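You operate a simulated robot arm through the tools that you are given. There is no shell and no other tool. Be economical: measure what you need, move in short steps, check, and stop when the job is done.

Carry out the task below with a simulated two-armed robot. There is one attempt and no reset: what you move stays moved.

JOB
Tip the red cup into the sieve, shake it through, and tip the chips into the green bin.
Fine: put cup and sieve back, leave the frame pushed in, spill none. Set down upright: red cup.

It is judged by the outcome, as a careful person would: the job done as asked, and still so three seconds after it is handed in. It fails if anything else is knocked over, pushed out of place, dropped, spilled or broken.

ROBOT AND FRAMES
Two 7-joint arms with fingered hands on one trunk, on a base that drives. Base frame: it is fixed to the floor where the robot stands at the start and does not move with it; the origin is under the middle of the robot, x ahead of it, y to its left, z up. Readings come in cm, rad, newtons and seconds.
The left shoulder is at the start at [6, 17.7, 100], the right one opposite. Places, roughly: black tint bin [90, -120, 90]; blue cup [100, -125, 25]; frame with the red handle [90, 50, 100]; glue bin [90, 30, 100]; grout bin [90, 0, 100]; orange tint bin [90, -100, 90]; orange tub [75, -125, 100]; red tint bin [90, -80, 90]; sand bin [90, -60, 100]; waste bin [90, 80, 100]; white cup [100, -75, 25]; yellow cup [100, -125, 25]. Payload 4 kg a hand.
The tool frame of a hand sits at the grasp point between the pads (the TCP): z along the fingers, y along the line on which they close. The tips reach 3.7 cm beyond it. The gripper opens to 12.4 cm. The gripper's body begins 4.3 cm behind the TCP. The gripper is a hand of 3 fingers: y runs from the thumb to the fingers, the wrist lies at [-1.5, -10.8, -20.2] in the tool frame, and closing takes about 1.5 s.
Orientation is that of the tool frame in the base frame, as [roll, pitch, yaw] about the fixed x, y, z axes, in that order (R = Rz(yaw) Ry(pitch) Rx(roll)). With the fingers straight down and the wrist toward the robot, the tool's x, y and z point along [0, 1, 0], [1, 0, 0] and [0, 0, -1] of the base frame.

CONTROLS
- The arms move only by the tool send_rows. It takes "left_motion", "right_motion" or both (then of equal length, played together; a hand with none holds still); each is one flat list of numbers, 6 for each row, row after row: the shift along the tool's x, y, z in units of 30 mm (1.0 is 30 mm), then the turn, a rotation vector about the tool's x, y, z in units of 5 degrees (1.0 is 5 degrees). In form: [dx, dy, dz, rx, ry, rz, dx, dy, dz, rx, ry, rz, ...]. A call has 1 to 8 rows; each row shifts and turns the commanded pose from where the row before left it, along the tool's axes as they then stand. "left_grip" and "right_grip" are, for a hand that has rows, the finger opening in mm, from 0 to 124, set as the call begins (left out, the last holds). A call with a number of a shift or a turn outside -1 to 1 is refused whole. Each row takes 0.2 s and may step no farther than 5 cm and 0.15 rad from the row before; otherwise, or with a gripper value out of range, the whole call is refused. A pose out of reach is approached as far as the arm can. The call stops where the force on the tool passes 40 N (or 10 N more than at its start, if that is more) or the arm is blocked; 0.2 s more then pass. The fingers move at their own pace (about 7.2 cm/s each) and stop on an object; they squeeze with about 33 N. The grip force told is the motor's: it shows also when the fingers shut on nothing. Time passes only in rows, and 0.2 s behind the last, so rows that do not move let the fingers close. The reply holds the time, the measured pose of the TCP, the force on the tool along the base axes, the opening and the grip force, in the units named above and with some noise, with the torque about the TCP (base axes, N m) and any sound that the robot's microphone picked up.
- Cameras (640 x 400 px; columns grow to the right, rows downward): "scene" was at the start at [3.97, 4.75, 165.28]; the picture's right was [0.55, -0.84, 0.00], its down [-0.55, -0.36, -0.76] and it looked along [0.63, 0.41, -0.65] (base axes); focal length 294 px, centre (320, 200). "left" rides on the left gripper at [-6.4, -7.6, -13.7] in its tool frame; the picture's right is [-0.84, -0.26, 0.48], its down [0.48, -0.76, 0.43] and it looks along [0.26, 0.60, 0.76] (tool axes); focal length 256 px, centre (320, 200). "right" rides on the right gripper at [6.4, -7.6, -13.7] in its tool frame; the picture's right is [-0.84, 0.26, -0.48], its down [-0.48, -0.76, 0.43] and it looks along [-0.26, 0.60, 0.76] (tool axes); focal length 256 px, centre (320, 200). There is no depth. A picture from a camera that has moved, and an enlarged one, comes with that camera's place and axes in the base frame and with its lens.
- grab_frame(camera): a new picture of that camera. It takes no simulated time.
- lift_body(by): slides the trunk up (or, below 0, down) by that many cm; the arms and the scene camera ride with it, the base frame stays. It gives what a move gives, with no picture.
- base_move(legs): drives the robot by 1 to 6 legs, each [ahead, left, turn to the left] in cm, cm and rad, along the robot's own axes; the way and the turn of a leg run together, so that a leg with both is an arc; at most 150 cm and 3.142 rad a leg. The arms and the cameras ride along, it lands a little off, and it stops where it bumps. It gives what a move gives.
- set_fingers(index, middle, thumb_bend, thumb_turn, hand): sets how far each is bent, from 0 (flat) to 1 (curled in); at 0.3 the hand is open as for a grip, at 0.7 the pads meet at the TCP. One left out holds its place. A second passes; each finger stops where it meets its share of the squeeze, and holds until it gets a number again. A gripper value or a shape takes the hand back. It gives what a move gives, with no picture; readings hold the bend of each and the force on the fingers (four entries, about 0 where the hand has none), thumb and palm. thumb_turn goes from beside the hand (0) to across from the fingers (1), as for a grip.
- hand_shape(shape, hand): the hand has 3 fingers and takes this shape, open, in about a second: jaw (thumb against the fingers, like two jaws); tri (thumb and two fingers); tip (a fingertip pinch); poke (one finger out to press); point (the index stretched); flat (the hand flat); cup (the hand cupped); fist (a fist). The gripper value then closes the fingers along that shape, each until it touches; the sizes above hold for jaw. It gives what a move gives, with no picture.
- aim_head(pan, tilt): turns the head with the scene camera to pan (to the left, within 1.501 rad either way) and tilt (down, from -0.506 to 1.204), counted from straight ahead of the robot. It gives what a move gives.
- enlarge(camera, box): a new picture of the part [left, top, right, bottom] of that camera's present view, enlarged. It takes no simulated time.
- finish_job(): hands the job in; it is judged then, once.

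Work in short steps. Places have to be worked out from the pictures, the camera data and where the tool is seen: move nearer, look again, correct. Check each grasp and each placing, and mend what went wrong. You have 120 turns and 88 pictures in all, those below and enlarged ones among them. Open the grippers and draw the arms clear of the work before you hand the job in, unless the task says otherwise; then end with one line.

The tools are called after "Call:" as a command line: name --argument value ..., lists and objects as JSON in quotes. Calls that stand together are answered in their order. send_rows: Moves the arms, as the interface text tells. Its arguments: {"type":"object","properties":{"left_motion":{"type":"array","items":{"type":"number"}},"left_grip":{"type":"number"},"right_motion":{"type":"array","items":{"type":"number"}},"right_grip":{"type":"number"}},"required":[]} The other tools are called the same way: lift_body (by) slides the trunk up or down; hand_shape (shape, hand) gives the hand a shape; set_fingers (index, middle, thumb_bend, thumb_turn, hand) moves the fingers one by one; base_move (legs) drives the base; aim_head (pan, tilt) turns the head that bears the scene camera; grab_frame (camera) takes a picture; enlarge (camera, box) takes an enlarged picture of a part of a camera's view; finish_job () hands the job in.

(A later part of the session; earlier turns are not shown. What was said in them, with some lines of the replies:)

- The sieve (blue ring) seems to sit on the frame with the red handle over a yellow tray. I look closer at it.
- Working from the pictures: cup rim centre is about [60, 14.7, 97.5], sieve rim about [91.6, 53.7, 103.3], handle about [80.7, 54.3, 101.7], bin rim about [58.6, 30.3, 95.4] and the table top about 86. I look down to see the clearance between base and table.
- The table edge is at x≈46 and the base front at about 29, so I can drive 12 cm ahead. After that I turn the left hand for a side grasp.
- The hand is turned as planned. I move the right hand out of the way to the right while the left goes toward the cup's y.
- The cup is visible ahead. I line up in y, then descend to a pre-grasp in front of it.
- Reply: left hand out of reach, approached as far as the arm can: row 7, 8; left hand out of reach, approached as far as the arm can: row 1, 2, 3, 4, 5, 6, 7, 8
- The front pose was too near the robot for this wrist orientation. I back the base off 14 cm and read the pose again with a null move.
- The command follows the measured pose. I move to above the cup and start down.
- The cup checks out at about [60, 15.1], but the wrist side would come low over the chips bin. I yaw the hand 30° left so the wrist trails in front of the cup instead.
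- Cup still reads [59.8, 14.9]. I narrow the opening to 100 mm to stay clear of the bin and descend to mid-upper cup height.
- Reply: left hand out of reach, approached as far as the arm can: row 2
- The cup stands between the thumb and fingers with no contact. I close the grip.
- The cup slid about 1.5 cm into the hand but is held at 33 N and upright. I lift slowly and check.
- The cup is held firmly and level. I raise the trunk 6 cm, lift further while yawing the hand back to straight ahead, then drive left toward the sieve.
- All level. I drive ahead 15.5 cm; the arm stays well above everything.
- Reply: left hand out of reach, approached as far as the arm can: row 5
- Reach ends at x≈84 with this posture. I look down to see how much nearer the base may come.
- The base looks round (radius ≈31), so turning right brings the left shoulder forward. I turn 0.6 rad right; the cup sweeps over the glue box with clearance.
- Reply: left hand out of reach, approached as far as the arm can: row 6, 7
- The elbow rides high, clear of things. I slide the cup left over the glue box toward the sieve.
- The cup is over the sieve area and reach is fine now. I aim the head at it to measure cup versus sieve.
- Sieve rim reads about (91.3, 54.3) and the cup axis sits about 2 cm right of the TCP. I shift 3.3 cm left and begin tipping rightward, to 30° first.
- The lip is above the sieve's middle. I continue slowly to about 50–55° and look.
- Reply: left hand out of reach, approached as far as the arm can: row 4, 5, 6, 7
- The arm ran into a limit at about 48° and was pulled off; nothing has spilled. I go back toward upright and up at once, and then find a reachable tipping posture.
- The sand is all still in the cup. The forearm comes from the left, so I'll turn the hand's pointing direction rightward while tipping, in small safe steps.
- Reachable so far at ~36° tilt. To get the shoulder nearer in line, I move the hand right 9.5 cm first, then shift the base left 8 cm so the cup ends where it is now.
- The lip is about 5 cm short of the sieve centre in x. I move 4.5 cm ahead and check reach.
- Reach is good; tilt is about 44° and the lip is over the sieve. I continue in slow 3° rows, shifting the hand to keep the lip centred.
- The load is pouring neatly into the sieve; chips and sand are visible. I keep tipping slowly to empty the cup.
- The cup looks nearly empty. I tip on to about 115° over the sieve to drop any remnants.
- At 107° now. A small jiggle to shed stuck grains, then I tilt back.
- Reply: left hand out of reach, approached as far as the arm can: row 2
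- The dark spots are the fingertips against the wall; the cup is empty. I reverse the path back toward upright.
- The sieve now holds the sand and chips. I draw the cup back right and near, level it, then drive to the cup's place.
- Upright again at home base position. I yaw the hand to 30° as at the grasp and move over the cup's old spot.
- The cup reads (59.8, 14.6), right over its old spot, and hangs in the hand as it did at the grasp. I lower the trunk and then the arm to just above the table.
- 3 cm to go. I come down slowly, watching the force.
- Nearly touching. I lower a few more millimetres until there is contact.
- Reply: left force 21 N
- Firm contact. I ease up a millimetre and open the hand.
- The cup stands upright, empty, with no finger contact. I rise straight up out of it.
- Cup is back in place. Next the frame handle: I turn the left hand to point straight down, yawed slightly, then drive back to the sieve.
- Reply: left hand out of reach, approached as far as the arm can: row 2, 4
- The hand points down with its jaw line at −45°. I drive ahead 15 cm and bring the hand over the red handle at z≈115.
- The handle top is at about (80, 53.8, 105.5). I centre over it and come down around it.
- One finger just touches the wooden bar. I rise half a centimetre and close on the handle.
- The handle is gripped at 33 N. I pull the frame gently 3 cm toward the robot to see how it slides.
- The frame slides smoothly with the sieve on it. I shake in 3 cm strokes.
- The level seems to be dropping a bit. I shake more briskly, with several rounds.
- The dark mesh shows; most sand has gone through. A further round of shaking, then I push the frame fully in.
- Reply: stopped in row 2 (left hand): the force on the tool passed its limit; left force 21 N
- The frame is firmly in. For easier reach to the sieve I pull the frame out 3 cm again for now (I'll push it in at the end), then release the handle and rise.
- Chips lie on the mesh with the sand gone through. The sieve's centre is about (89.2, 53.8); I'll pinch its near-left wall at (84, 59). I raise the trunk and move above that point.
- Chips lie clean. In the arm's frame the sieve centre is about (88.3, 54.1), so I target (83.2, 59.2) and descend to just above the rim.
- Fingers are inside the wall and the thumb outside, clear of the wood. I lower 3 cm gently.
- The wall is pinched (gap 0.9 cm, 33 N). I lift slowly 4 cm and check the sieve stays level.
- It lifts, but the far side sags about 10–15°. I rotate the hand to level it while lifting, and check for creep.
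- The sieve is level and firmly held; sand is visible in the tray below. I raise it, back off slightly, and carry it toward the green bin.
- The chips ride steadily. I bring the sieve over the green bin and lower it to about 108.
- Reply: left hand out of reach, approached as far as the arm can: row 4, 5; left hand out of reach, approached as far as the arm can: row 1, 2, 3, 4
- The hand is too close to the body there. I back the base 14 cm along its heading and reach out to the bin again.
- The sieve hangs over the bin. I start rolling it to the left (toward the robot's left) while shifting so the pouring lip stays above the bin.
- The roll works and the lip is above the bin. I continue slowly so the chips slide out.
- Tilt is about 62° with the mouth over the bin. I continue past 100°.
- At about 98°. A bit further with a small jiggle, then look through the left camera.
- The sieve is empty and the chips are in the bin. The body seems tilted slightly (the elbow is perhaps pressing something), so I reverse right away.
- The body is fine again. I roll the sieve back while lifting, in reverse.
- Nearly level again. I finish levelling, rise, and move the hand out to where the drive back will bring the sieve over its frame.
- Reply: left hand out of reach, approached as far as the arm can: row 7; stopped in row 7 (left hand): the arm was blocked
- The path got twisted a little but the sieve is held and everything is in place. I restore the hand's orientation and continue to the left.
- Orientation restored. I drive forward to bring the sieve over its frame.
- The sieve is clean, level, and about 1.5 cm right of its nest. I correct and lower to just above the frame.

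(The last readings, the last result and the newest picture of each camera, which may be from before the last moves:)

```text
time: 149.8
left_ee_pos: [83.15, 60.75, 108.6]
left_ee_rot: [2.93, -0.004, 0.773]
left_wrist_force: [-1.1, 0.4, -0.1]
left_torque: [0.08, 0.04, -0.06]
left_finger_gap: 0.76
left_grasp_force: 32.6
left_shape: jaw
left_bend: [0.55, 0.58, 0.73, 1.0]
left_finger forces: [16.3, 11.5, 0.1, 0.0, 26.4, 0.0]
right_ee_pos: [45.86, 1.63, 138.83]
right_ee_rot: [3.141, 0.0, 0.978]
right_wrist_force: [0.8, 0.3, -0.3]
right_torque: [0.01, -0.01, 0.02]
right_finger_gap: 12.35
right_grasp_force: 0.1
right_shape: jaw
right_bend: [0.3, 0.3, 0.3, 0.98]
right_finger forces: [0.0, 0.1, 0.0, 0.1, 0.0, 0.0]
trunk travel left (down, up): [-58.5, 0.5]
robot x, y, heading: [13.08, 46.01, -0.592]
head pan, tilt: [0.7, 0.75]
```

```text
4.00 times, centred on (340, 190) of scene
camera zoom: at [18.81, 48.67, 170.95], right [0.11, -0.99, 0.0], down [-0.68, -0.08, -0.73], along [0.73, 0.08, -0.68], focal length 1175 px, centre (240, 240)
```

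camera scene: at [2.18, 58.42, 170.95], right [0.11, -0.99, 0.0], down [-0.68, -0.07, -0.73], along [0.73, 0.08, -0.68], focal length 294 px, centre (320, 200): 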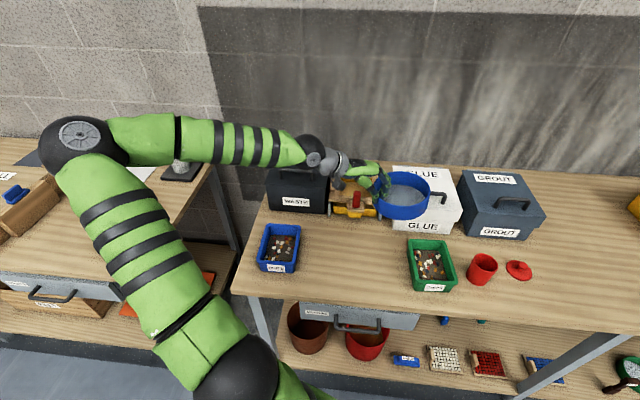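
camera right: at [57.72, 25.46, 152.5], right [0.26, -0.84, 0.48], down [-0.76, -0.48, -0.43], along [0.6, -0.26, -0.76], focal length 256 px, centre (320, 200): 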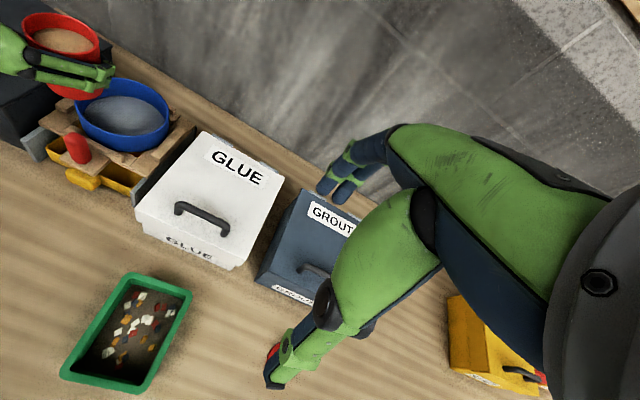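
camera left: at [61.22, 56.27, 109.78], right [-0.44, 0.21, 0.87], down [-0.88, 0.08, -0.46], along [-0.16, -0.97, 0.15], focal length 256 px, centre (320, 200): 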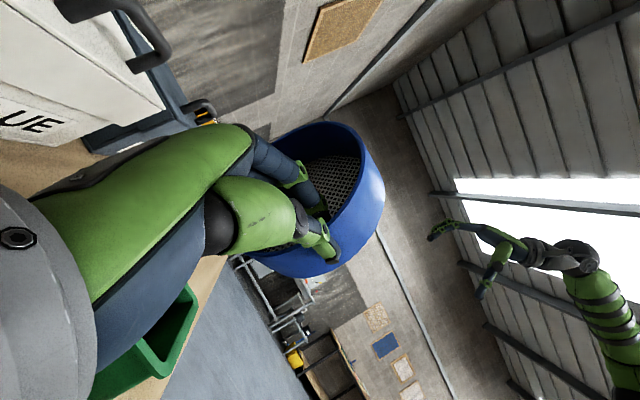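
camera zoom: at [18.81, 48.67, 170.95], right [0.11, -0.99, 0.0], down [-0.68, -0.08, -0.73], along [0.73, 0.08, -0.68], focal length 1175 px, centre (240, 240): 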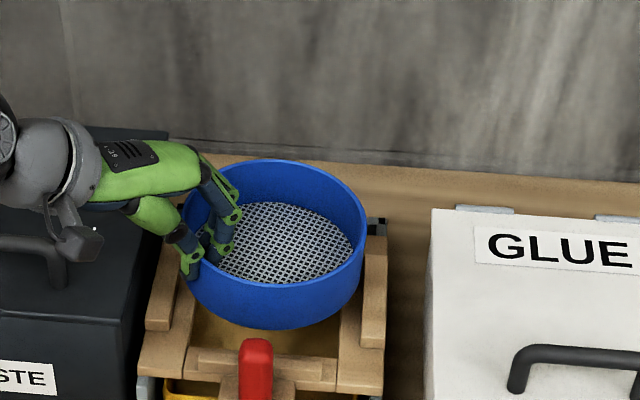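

Sieve centre reads (89.7, 53.7), matching the nest and the handle line. I lower it gently into place.

Call:
send_rows --left_motion '[0, -0.06, 0.3, 0, 0, 0, 0, -0.06, 0.3, 0, 0, 0, 0, -0.05, 0.25, 0, 0, 0, 0, -0.02, 0.1, 0, 0, 0]'

Call:
send_rows --left_motion '[0, -0.02, 0.1, 0, 0, 0, 0, -0.02, 0.1, 0, 0, 0, 0, 0, 0, 0, 0, 0]'

Call:
enlarge --camera "scene" --box '[260, 140, 420, 240]'

```text
time: 150.8
left_ee_pos: [83.18, 60.63, 105.88]
left_ee_rot: [2.928, -0.007, 0.772]
left_wrist_force: [1.1, -0.2, -1.8]
left_torque: [0.07, 0.04, -0.01]
left_finger_gap: 0.74
left_grasp_force: 32.6
left_shape: jaw
left_bend: [0.55, 0.58, 0.73, 1.0]
left_finger forces: [16.3, 11.5, 0.0, 0.0, 26.4, 0.1]
right_ee_pos: [45.7, 1.53, 138.88]
right_ee_rot: [-3.141, 0.0, 0.98]
right_wrist_force: [-0.2, -0.4, -0.7]
right_torque: [0.0, 0.0, 0.0]
right_finger_gap: 12.38
right_grasp_force: 0.1
right_shape: jaw
right_bend: [0.3, 0.3, 0.3, 0.98]
right_finger forces: [0.0, 0.0, 0.0, 0.0, 0.1, 0.0]
trunk travel left (down, up): [-58.5, 0.5]
robot x, y, heading: [13.08, 45.94, -0.59]
head pan, tilt: [0.7, 0.75]
```

```text
time: 151.6
left_ee_pos: [83.26, 60.71, 105.17]
left_ee_rot: [2.925, -0.007, 0.772]
left_wrist_force: [-0.5, 0.5, -1.0]
left_torque: [0.06, 0.07, -0.02]
left_finger_gap: 0.76
left_grasp_force: 32.9
left_shape: jaw
left_bend: [0.55, 0.58, 0.73, 1.0]
left_finger forces: [16.4, 11.4, 0.0, 0.1, 26.4, 0.0]
right_ee_pos: [45.83, 1.59, 138.87]
right_ee_rot: [3.14, 0.002, 0.981]
right_wrist_force: [-1.1, -0.2, -1.3]
right_torque: [0.0, -0.01, 0.03]
right_finger_gap: 12.37
right_grasp_force: 0.1
right_shape: jaw
right_bend: [0.3, 0.3, 0.3, 0.98]
right_finger forces: [0.0, 0.0, 0.1, 0.1, 0.0, 0.0]
trunk travel left (down, up): [-58.5, 0.5]
robot x, y, heading: [13.03, 46.11, -0.592]
head pan, tilt: [0.7, 0.75]
```

```text
4.00 times, centred on (340, 190) of scene
camera zoom: at [18.78, 48.63, 170.95], right [0.11, -0.99, 0.0], down [-0.68, -0.08, -0.73], along [0.73, 0.08, -0.68], focal length 1175 px, centre (240, 240)
```

zoom: 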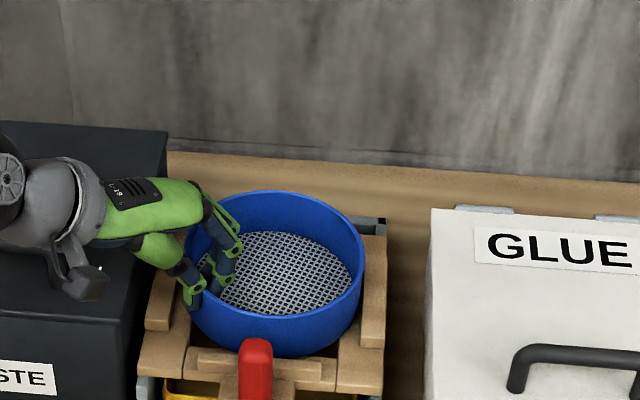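

No contact yet. I go down in small steps until it rests.

Call:
send_rows --left_motion '[0, -0.02, 0.1, 0, 0, 0, 0, 0, 0, 0, 0, 0]'

Call:
send_rows --left_motion '[0, -0.02, 0.1, 0, 0, 0, 0, 0, 0, 0, 0, 0]'

Call:
send_rows --left_motion '[0, -0.02, 0.1, 0, 0, 0, 0, 0, 0, 0, 0, 0]'

```text
time: 152.2
left_ee_pos: [83.17, 60.66, 104.85]
left_ee_rot: [2.926, -0.006, 0.773]
left_wrist_force: [0.1, 0.6, -1.7]
left_torque: [0.07, 0.05, -0.01]
left_finger_gap: 0.73
left_grasp_force: 33.2
left_shape: jaw
left_bend: [0.55, 0.58, 0.73, 1.0]
left_finger forces: [16.3, 11.5, 0.0, 0.1, 26.4, 0.0]
right_ee_pos: [45.67, 1.58, 138.96]
right_ee_rot: [3.141, 0.001, 0.981]
right_wrist_force: [-0.2, -0.6, -0.2]
right_torque: [0.02, 0.0, -0.03]
right_finger_gap: 12.36
right_grasp_force: 0.1
right_shape: jaw
right_bend: [0.3, 0.3, 0.3, 0.98]
right_finger forces: [0.1, 0.0, 0.1, 0.0, 0.0, 0.0]
trunk travel left (down, up): [-58.5, 0.5]
robot x, y, heading: [12.99, 45.9, -0.588]
head pan, tilt: [0.7, 0.75]
```

```text
time: 152.8
left_ee_pos: [83.22, 60.68, 104.45]
left_ee_rot: [2.928, -0.007, 0.773]
left_wrist_force: [-0.1, 0.7, -1.2]
left_torque: [0.04, 0.06, 0.0]
left_finger_gap: 0.76
left_grasp_force: 33.1
left_shape: jaw
left_bend: [0.55, 0.58, 0.73, 1.0]
left_finger forces: [16.1, 11.4, 0.1, 0.0, 26.3, 0.0]
right_ee_pos: [45.67, 1.52, 138.81]
right_ee_rot: [3.141, 0.0, 0.982]
right_wrist_force: [-0.5, -0.2, 0.1]
right_torque: [0.0, -0.01, 0.0]
right_finger_gap: 12.39
right_grasp_force: 0.0
right_shape: jaw
right_bend: [0.3, 0.3, 0.3, 0.98]
right_finger forces: [0.0, 0.1, 0.1, 0.0, 0.0, 0.0]
trunk travel left (down, up): [-58.5, 0.5]
robot x, y, heading: [13.2, 46.31, -0.588]
head pan, tilt: [0.7, 0.75]
```

```text
time: 153.4
left_ee_pos: [83.18, 60.6, 104.26]
left_ee_rot: [2.925, -0.009, 0.77]
left_wrist_force: [0.3, 1.0, 7.2]
left_torque: [-0.11, -0.03, 0.02]
left_finger_gap: 0.76
left_grasp_force: 33.9
left_shape: jaw
left_bend: [0.55, 0.58, 0.73, 1.0]
left_finger forces: [17.2, 11.6, 0.0, 0.0, 28.0, 0.0]
right_ee_pos: [45.65, 1.61, 138.95]
right_ee_rot: [-3.141, 0.001, 0.981]
right_wrist_force: [0.4, 0.9, 0.3]
right_torque: [-0.01, 0.02, 0.01]
right_finger_gap: 12.35
right_grasp_force: 0.0
right_shape: jaw
right_bend: [0.3, 0.3, 0.3, 0.98]
right_finger forces: [0.0, 0.0, 0.1, 0.0, 0.1, 0.0]
trunk travel left (down, up): [-58.5, 0.5]
robot x, y, heading: [12.92, 46.09, -0.591]
head pan, tilt: [0.7, 0.75]
```

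It rests with about 8 N. I open the hand to release and look.

Call:
send_rows --left_motion '[0, 0, 0, 0, 0, 0, 0, 0, 0, 0, 0, 0, 0, 0, 0, 0, 0, 0, 0, 0, 0, 0, 0, 0]' --left_grip 60

Call:
enlarge --camera "scene" --box '[260, 150, 420, 250]'

```text
time: 154.4
left_ee_pos: [83.24, 60.6, 104.24]
left_ee_rot: [2.928, -0.007, 0.773]
left_wrist_force: [0.1, 0.2, 0.4]
left_torque: [0.0, 0.01, -0.02]
left_finger_gap: 5.98
left_grasp_force: 0.0
left_shape: jaw
left_bend: [0.43, 0.46, 0.56, 1.0]
left_finger forces: [0.0, 0.0, 0.0, 0.0, 0.1, 0.0]
right_ee_pos: [45.71, 1.56, 138.89]
right_ee_rot: [-3.141, 0.0, 0.98]
right_wrist_force: [0.3, -0.2, -0.4]
right_torque: [0.0, 0.02, 0.02]
right_finger_gap: 12.39
right_grasp_force: 0.1
right_shape: jaw
right_bend: [0.3, 0.3, 0.3, 0.98]
right_finger forces: [0.0, 0.1, 0.0, 0.0, 0.0, 0.1]
trunk travel left (down, up): [-58.5, 0.5]
robot x, y, heading: [13.01, 45.6, -0.592]
head pan, tilt: [0.7, 0.75]
```

```text
4.00 times, centred on (340, 200) of scene
camera zoom: at [18.76, 48.63, 170.95], right [0.11, -0.99, 0.0], down [-0.68, -0.08, -0.73], along [0.73, 0.08, -0.68], focal length 1175 px, centre (240, 200)
```

zoom: 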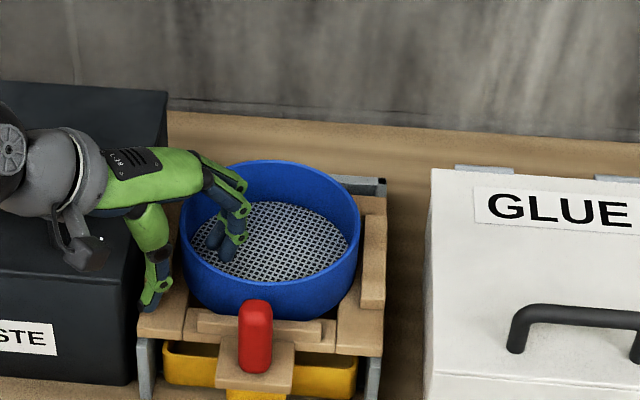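

The sieve sits level in its frame. I rise, square the hand, and go above the handle.

Call:
send_rows --left_motion '[0, 0.06, -0.3, 0, 0, 0, 0, 0.16, -0.8, 0, 0, 0, 0, 0.2, -0.95, 0, 0, 0, 0, 0.2, -0.95, 0, 0, 0, 0, 0.2, -0.95, 0, 0, 0, 0, 0, 0, 0.81, 0, 0, 0, 0, 0, 0.81, 0, 0, 0, 0, 0, 0.81, 0, 0]'

Call:
send_rows --left_motion '[-1, 0.08, 0, 0, 0, 0, -1, 0.08, 0, 0, 0, 0, -0.9, 0.1, 0, 0, 0, 0]'

```text
time: 156.2
left_ee_pos: [83.1, 60.74, 116.25]
left_ee_rot: [-3.141, -0.008, 0.773]
left_wrist_force: [0.1, -0.6, 0.2]
left_torque: [-0.03, -0.01, -0.01]
left_finger_gap: 5.99
left_grasp_force: 0.1
left_shape: jaw
left_bend: [0.43, 0.46, 0.56, 1.0]
left_finger forces: [0.1, 0.1, 0.0, 0.1, 0.1, 0.0]
right_ee_pos: [45.77, 1.47, 138.81]
right_ee_rot: [3.141, 0.001, 0.982]
right_wrist_force: [-0.3, 0.9, 0.6]
right_torque: [-0.03, 0.01, 0.04]
right_finger_gap: 12.37
right_grasp_force: 0.0
right_shape: jaw
right_bend: [0.3, 0.3, 0.3, 0.98]
right_finger forces: [0.0, 0.0, 0.0, 0.0, 0.1, 0.1]
trunk travel left (down, up): [-58.5, 0.5]
robot x, y, heading: [13.23, 46.21, -0.59]
head pan, tilt: [0.7, 0.75]
```

```text
time: 157.0
left_ee_pos: [77.41, 53.9, 116.36]
left_ee_rot: [3.14, -0.008, 0.772]
left_wrist_force: [0.5, 0.3, 0.1]
left_torque: [0.01, -0.03, 0.02]
left_finger_gap: 5.98
left_grasp_force: 0.0
left_shape: jaw
left_bend: [0.43, 0.46, 0.56, 1.0]
left_finger forces: [0.0, 0.0, 0.1, 0.1, 0.0, 0.1]
right_ee_pos: [45.68, 1.48, 138.9]
right_ee_rot: [-3.139, -0.002, 0.979]
right_wrist_force: [-0.4, 0.1, 0.9]
right_torque: [0.01, 0.0, 0.01]
right_finger_gap: 12.37
right_grasp_force: 0.0
right_shape: jaw
right_bend: [0.3, 0.3, 0.3, 0.98]
right_finger forces: [0.0, 0.0, 0.0, 0.0, 0.0, 0.0]
trunk travel left (down, up): [-58.5, 0.5]
robot x, y, heading: [13.25, 45.7, -0.587]
head pan, tilt: [0.7, 0.75]
```

Above the handle at the same spot where I let it go. I descend to 104, close, and push the frame in.

Call:
send_rows --left_motion '[0, 0, 0.82, 0, 0, 0, 0, 0, 0.82, 0, 0, 0, 0, 0, 0.82, 0, 0, 0, 0, 0, 0.82, 0, 0, 0, 0, 0, 0.8, 0, 0, 0]'

Call:
send_rows --left_motion '[0, 0, 0, 0, 0, 0, 0, 0, 0, 0, 0, 0, 0, 0, 0, 0, 0, 0, 0, 0, 0, 0, 0, 0, 0, 0, 0, 0, 0, 0]' --left_grip 5

Call:
enlarge --camera "scene" --box '[260, 150, 420, 250]'

```text
time: 158.2
left_ee_pos: [77.54, 54.12, 103.99]
left_ee_rot: [3.139, -0.007, 0.772]
left_wrist_force: [-1.1, -0.1, 0.3]
left_torque: [0.02, 0.0, 0.0]
left_finger_gap: 6.01
left_grasp_force: 0.0
left_shape: jaw
left_bend: [0.43, 0.46, 0.56, 1.0]
left_finger forces: [0.0, 0.3, 0.0, 0.1, 0.0, 0.1]
right_ee_pos: [45.78, 1.49, 138.88]
right_ee_rot: [3.141, 0.0, 0.982]
right_wrist_force: [0.2, 0.8, 0.7]
right_torque: [0.01, 0.01, 0.03]
right_finger_gap: 12.39
right_grasp_force: 0.0
right_shape: jaw
right_bend: [0.3, 0.3, 0.3, 0.98]
right_finger forces: [0.0, 0.0, 0.1, 0.0, 0.1, 0.0]
trunk travel left (down, up): [-58.5, 0.5]
robot x, y, heading: [13.23, 45.76, -0.593]
head pan, tilt: [0.7, 0.75]
```

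```text
time: 159.4
left_ee_pos: [77.47, 54.01, 104.08]
left_ee_rot: [3.14, -0.008, 0.772]
left_wrist_force: [-0.6, -0.8, -2.8]
left_torque: [-0.57, -0.91, 0.18]
left_finger_gap: 3.01
left_grasp_force: 33.1
left_shape: jaw
left_bend: [0.58, 0.53, 0.63, 0.99]
left_finger forces: [16.9, 17.3, 0.1, 0.0, 29.6, 0.0]
right_ee_pos: [45.74, 1.74, 138.99]
right_ee_rot: [-3.141, 0.001, 0.981]
right_wrist_force: [0.8, -0.4, 0.6]
right_torque: [-0.03, -0.01, 0.01]
right_finger_gap: 12.41
right_grasp_force: 0.1
right_shape: jaw
right_bend: [0.3, 0.3, 0.3, 0.98]
right_finger forces: [0.1, 0.0, 0.1, 0.0, 0.0, 0.0]
trunk travel left (down, up): [-58.5, 0.5]
robot x, y, heading: [12.91, 45.86, -0.589]
head pan, tilt: [0.7, 0.75]
```

```text
4.00 times, centred on (340, 200) of scene
camera zoom: at [18.78, 48.63, 170.95], right [0.11, -0.99, 0.0], down [-0.68, -0.08, -0.73], along [0.73, 0.08, -0.68], focal length 1175 px, centre (240, 200)
```

zoom: 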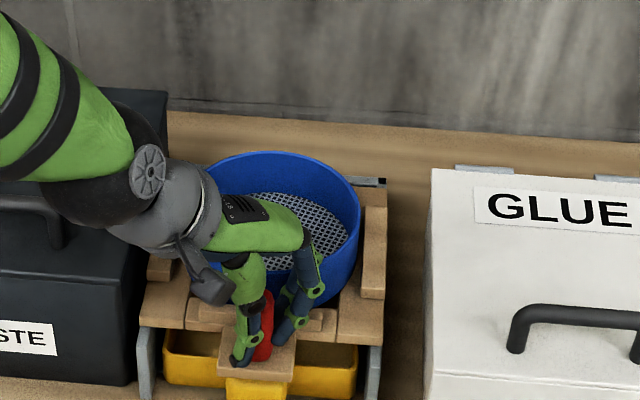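

The handle is gripped. I push the frame in until it stops.

Call:
send_rows --left_motion '[0.24, 0.23, 0, 0, 0, 0, 0.2, 0.195, 0, 0, 0, 0, 0.1, 0.1, 0, 0, 0, 0, 0.08, 0.08, 0, 0, 0, 0, 0.08, 0.08, 0, 0, 0, 0, 0.08, 0.08, 0, 0, 0, 0, 0.06, 0.06, 0, 0, 0, 0]'

```text
time: 160.8
left_ee_pos: [79.79, 53.96, 104.03]
left_ee_rot: [-3.135, 0.001, 0.766]
left_wrist_force: [-19.4, 1.0, 10.2]
left_torque: [-0.57, -0.8, 0.07]
left_finger_gap: 3.1
left_grasp_force: 32.8
left_shape: jaw
left_bend: [0.6, 0.56, 0.62, 0.97]
left_finger forces: [19.4, 17.2, 0.0, 0.0, 41.7, 0.0]
right_ee_pos: [45.39, 1.56, 139.02]
right_ee_rot: [3.14, 0.0, 0.982]
right_wrist_force: [0.4, -0.2, 0.5]
right_torque: [0.01, -0.01, 0.02]
right_finger_gap: 12.38
right_grasp_force: 0.1
right_shape: jaw
right_bend: [0.3, 0.3, 0.3, 0.98]
right_finger forces: [0.0, 0.1, 0.1, 0.0, 0.0, 0.0]
trunk travel left (down, up): [-58.5, 0.5]
robot x, y, heading: [13.24, 46.0, -0.583]
head pan, tilt: [0.7, 0.75]
stopped in row 6 (left hand): the force on the tool passed its limit (the readings are from after the stop); the commanded pose is now the measured one
```

The stop is reached. I release and rise straight up, then check the frame.

Call:
send_rows --left_motion '[0, 0, 0, 0, 0, 0, 0, 0, 0, 0, 0, 0, 0, 0, 0, 0, 0, 0, 0, 0, 0, 0, 0, 0]' --left_grip 60

Call:
send_rows --left_motion '[0, 0, -0.4, 0, 0, 0, 0, 0, -0.9, 0, 0, 0, 0, 0, -0.9, 0, 0, 0, 0, 0, -0.9, 0, 0, 0, 0, 0, -0.9, 0, 0, 0, -1, -0.3, 0, 0, 0, 0, -1, -0.3, 0, 0, 0, 0, -1, -0.3, 0, 0, 0, 0]'

Call:
enlarge --camera "scene" --box '[260, 150, 420, 250]'

```text
time: 161.8
left_ee_pos: [80.17, 53.92, 103.86]
left_ee_rot: [-3.137, 0.001, 0.768]
left_wrist_force: [-4.8, -2.9, 0.9]
left_torque: [0.04, -0.05, 0.08]
left_finger_gap: 6.04
left_grasp_force: 0.1
left_shape: jaw
left_bend: [0.43, 0.46, 0.56, 0.98]
left_finger forces: [0.0, 0.2, 0.0, 0.0, 4.1, 0.1]
right_ee_pos: [45.72, 1.5, 138.85]
right_ee_rot: [3.141, -0.001, 0.98]
right_wrist_force: [0.4, 0.4, -0.1]
right_torque: [0.0, 0.01, -0.04]
right_finger_gap: 12.37
right_grasp_force: 0.1
right_shape: jaw
right_bend: [0.3, 0.3, 0.3, 0.98]
right_finger forces: [0.0, 0.0, 0.0, 0.1, 0.0, 0.0]
trunk travel left (down, up): [-58.5, 0.5]
robot x, y, heading: [12.84, 46.24, -0.592]
head pan, tilt: [0.7, 0.75]
```

```text
time: 163.6
left_ee_pos: [71.89, 49.66, 115.9]
left_ee_rot: [-3.137, -0.001, 0.769]
left_wrist_force: [-0.3, 0.6, -0.8]
left_torque: [-0.01, -0.04, -0.05]
left_finger_gap: 5.98
left_grasp_force: 0.1
left_shape: jaw
left_bend: [0.43, 0.46, 0.56, 1.0]
left_finger forces: [0.1, 0.1, 0.1, 0.1, 0.0, 0.0]
right_ee_pos: [45.61, 1.59, 138.85]
right_ee_rot: [3.141, 0.001, 0.98]
right_wrist_force: [-0.2, -0.1, -0.6]
right_torque: [0.0, 0.0, -0.03]
right_finger_gap: 12.37
right_grasp_force: 0.0
right_shape: jaw
right_bend: [0.3, 0.3, 0.3, 0.98]
right_finger forces: [0.0, 0.1, 0.0, 0.0, 0.0, 0.1]
trunk travel left (down, up): [-58.5, 0.5]
robot x, y, heading: [13.22, 46.12, -0.589]
head pan, tilt: [0.7, 0.75]
```

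```text
4.00 times, centred on (340, 200) of scene
camera zoom: at [18.62, 48.58, 170.95], right [0.11, -0.99, 0.0], down [-0.68, -0.07, -0.73], along [0.73, 0.08, -0.68], focal length 1175 px, centre (240, 200)
```

zoom: 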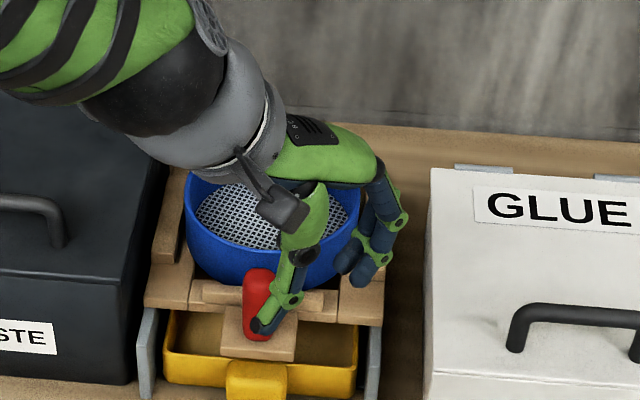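

The frame appears fully in. I back the robot away and check the whole scene.

Call:
base_move --legs '[[-25, 0, 0]]'

Call:
send_rows --left_motion '[0, 0, -0.9, 0, 0, 0, 0, 0, -0.9, 0, 0, 0, 0, 0, -0.9, 0, 0, 0]' --left_grip 120

Call:
aim_head --pan 0.45 --tilt 0.72

Call:
grab_frame --camera "scene"

```text
time: 165.4
left_ee_pos: [51.13, 63.66, 115.8]
left_ee_rot: [-3.138, 0.0, 0.766]
left_wrist_force: [-0.8, 0.9, -0.8]
left_torque: [-0.02, -0.02, -0.05]
left_finger_gap: 6.02
left_grasp_force: 0.0
left_shape: jaw
left_bend: [0.43, 0.46, 0.56, 1.0]
left_finger forces: [0.0, 0.0, 0.1, 0.0, 0.0, 0.0]
right_ee_pos: [24.71, 15.45, 138.88]
right_ee_rot: [3.141, 0.0, 0.982]
right_wrist_force: [-0.7, -0.3, 0.2]
right_torque: [-0.01, -0.04, -0.01]
right_finger_gap: 12.37
right_grasp_force: 0.2
right_shape: jaw
right_bend: [0.3, 0.3, 0.3, 0.98]
right_finger forces: [0.0, 0.0, 0.1, 0.0, 0.0, 0.1]
trunk travel left (down, up): [-58.5, 0.5]
robot x, y, heading: [-8.05, 59.79, -0.583]
head pan, tilt: [0.7, 0.75]
```

```text
time: 166.2
left_ee_pos: [51.19, 63.55, 124.09]
left_ee_rot: [-3.135, -0.001, 0.768]
left_wrist_force: [-0.4, 0.1, 0.1]
left_torque: [0.01, -0.02, 0.04]
left_finger_gap: 11.96
left_grasp_force: 0.0
left_shape: jaw
left_bend: [0.3, 0.31, 0.3, 0.98]
left_finger forces: [0.0, 0.0, 0.0, 0.0, 0.1, 0.0]
right_ee_pos: [24.89, 15.45, 138.88]
right_ee_rot: [-3.14, 0.0, 0.983]
right_wrist_force: [0.8, 0.3, -0.3]
right_torque: [0.01, 0.01, 0.01]
right_finger_gap: 12.36
right_grasp_force: 0.0
right_shape: jaw
right_bend: [0.3, 0.3, 0.3, 0.98]
right_finger forces: [0.0, 0.0, 0.0, 0.0, 0.0, 0.0]
trunk travel left (down, up): [-58.5, 0.5]
robot x, y, heading: [-7.74, 59.37, -0.587]
head pan, tilt: [0.7, 0.75]
```

```text
time: 167.0
left_ee_pos: [51.17, 63.68, 124.04]
left_ee_rot: [-3.134, 0.0, 0.768]
left_wrist_force: [0.4, -0.4, 0.1]
left_torque: [0.02, -0.02, 0.02]
left_finger_gap: 11.97
left_grasp_force: 0.0
left_shape: jaw
left_bend: [0.3, 0.31, 0.3, 0.98]
left_finger forces: [0.1, 0.0, 0.0, 0.0, 0.1, 0.0]
right_ee_pos: [24.93, 15.46, 138.93]
right_ee_rot: [-3.141, 0.0, 0.982]
right_wrist_force: [0.1, 1.5, 0.6]
right_torque: [-0.01, -0.02, -0.01]
right_finger_gap: 12.37
right_grasp_force: 0.0
right_shape: jaw
right_bend: [0.3, 0.3, 0.3, 0.98]
right_finger forces: [0.0, 0.0, 0.1, 0.0, 0.0, 0.1]
trunk travel left (down, up): [-58.5, 0.5]
robot x, y, heading: [-7.85, 59.92, -0.587]
head pan, tilt: [0.45, 0.721]
```

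```text
13 pictures are left
camera scene: at [-1.96, 60.42, 171.2], right [-0.14, -0.99, 0.0], down [-0.65, 0.09, -0.75], along [0.74, -0.1, -0.66], focal length 294 px, centre (320, 200)
```

scene: 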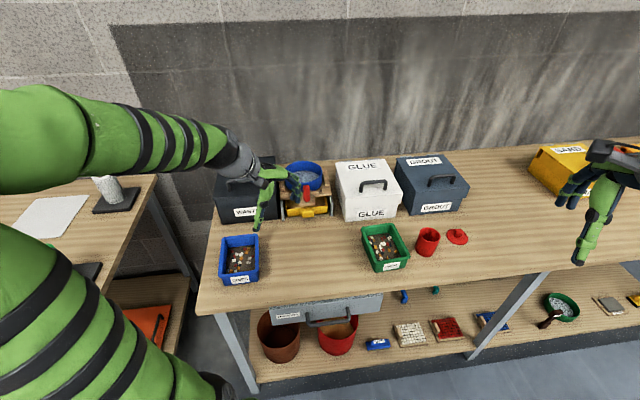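

Call:
enlarge --camera "scene" --box '[340, 205, 480, 290]'

Call:
enlarge --camera "scene" --box '[210, 145, 350, 290]'

```text
4.57 times, centred on (410, 248) of scene
camera zoom: at [-1.96, 60.42, 171.2], right [-0.14, -0.99, 0.0], down [-0.65, 0.09, -0.75], along [0.74, -0.1, -0.66], focal length 1342 px, centre (-91, -17)
```

zoom: 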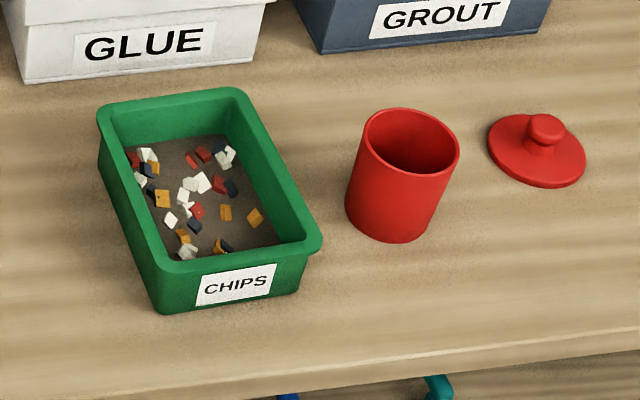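

```text
2.76 times, centred on (280, 218) of scene
camera zoom: at [-1.96, 60.42, 171.2], right [-0.14, -0.99, 0.0], down [-0.65, 0.09, -0.75], along [0.74, -0.1, -0.66], focal length 810 px, centre (430, 152)
```

zoom: 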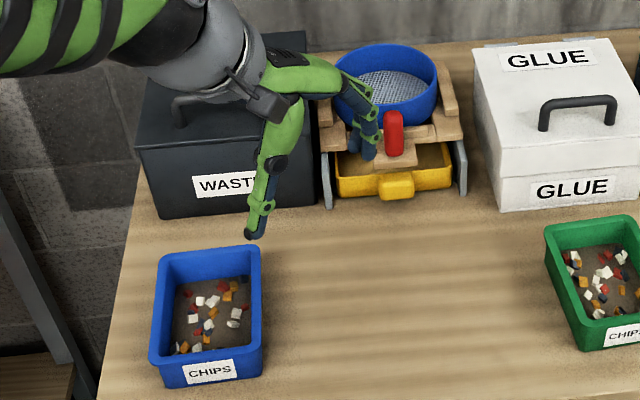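

Everything looks right: the cup is upright and empty, the chips are in the green bin, the sieve is back, the frame is in, and nothing is spilled. I back off a little more and hand in.

Call:
base_move --legs '[[-15, 0, 0]]'

Call:
finish_job

```text
time: 168.3
left_ee_pos: [38.57, 72.03, 124.06]
left_ee_rot: [-3.137, 0.0, 0.768]
left_wrist_force: [-0.2, -0.5, -0.1]
left_torque: [-0.05, -0.03, -0.02]
left_finger_gap: 11.99
left_grasp_force: 0.1
left_shape: jaw
left_bend: [0.3, 0.31, 0.3, 0.98]
left_finger forces: [0.1, 0.1, 0.0, 0.0, 0.1, 0.1]
right_ee_pos: [12.13, 24.06, 138.99]
right_ee_rot: [3.139, -0.001, 0.98]
right_wrist_force: [0.3, 0.1, 0.2]
right_torque: [-0.03, 0.01, 0.02]
right_finger_gap: 12.36
right_grasp_force: 0.0
right_shape: jaw
right_bend: [0.3, 0.3, 0.3, 0.98]
right_finger forces: [0.0, 0.0, 0.0, 0.0, 0.0, 0.0]
trunk travel left (down, up): [-58.5, 0.5]
robot x, y, heading: [-20.36, 68.28, -0.588]
head pan, tilt: [0.45, 0.721]
```

```text
The job is handed in.
```

The job is handed in: I tipped the red cup into the sieve, shook the sand through and tipped the chips into the green bin. The cup stands upright about a centimetre from where it was, the sieve is back, the frame is pushed in to its stop, and the last pictures show nothing spilled.
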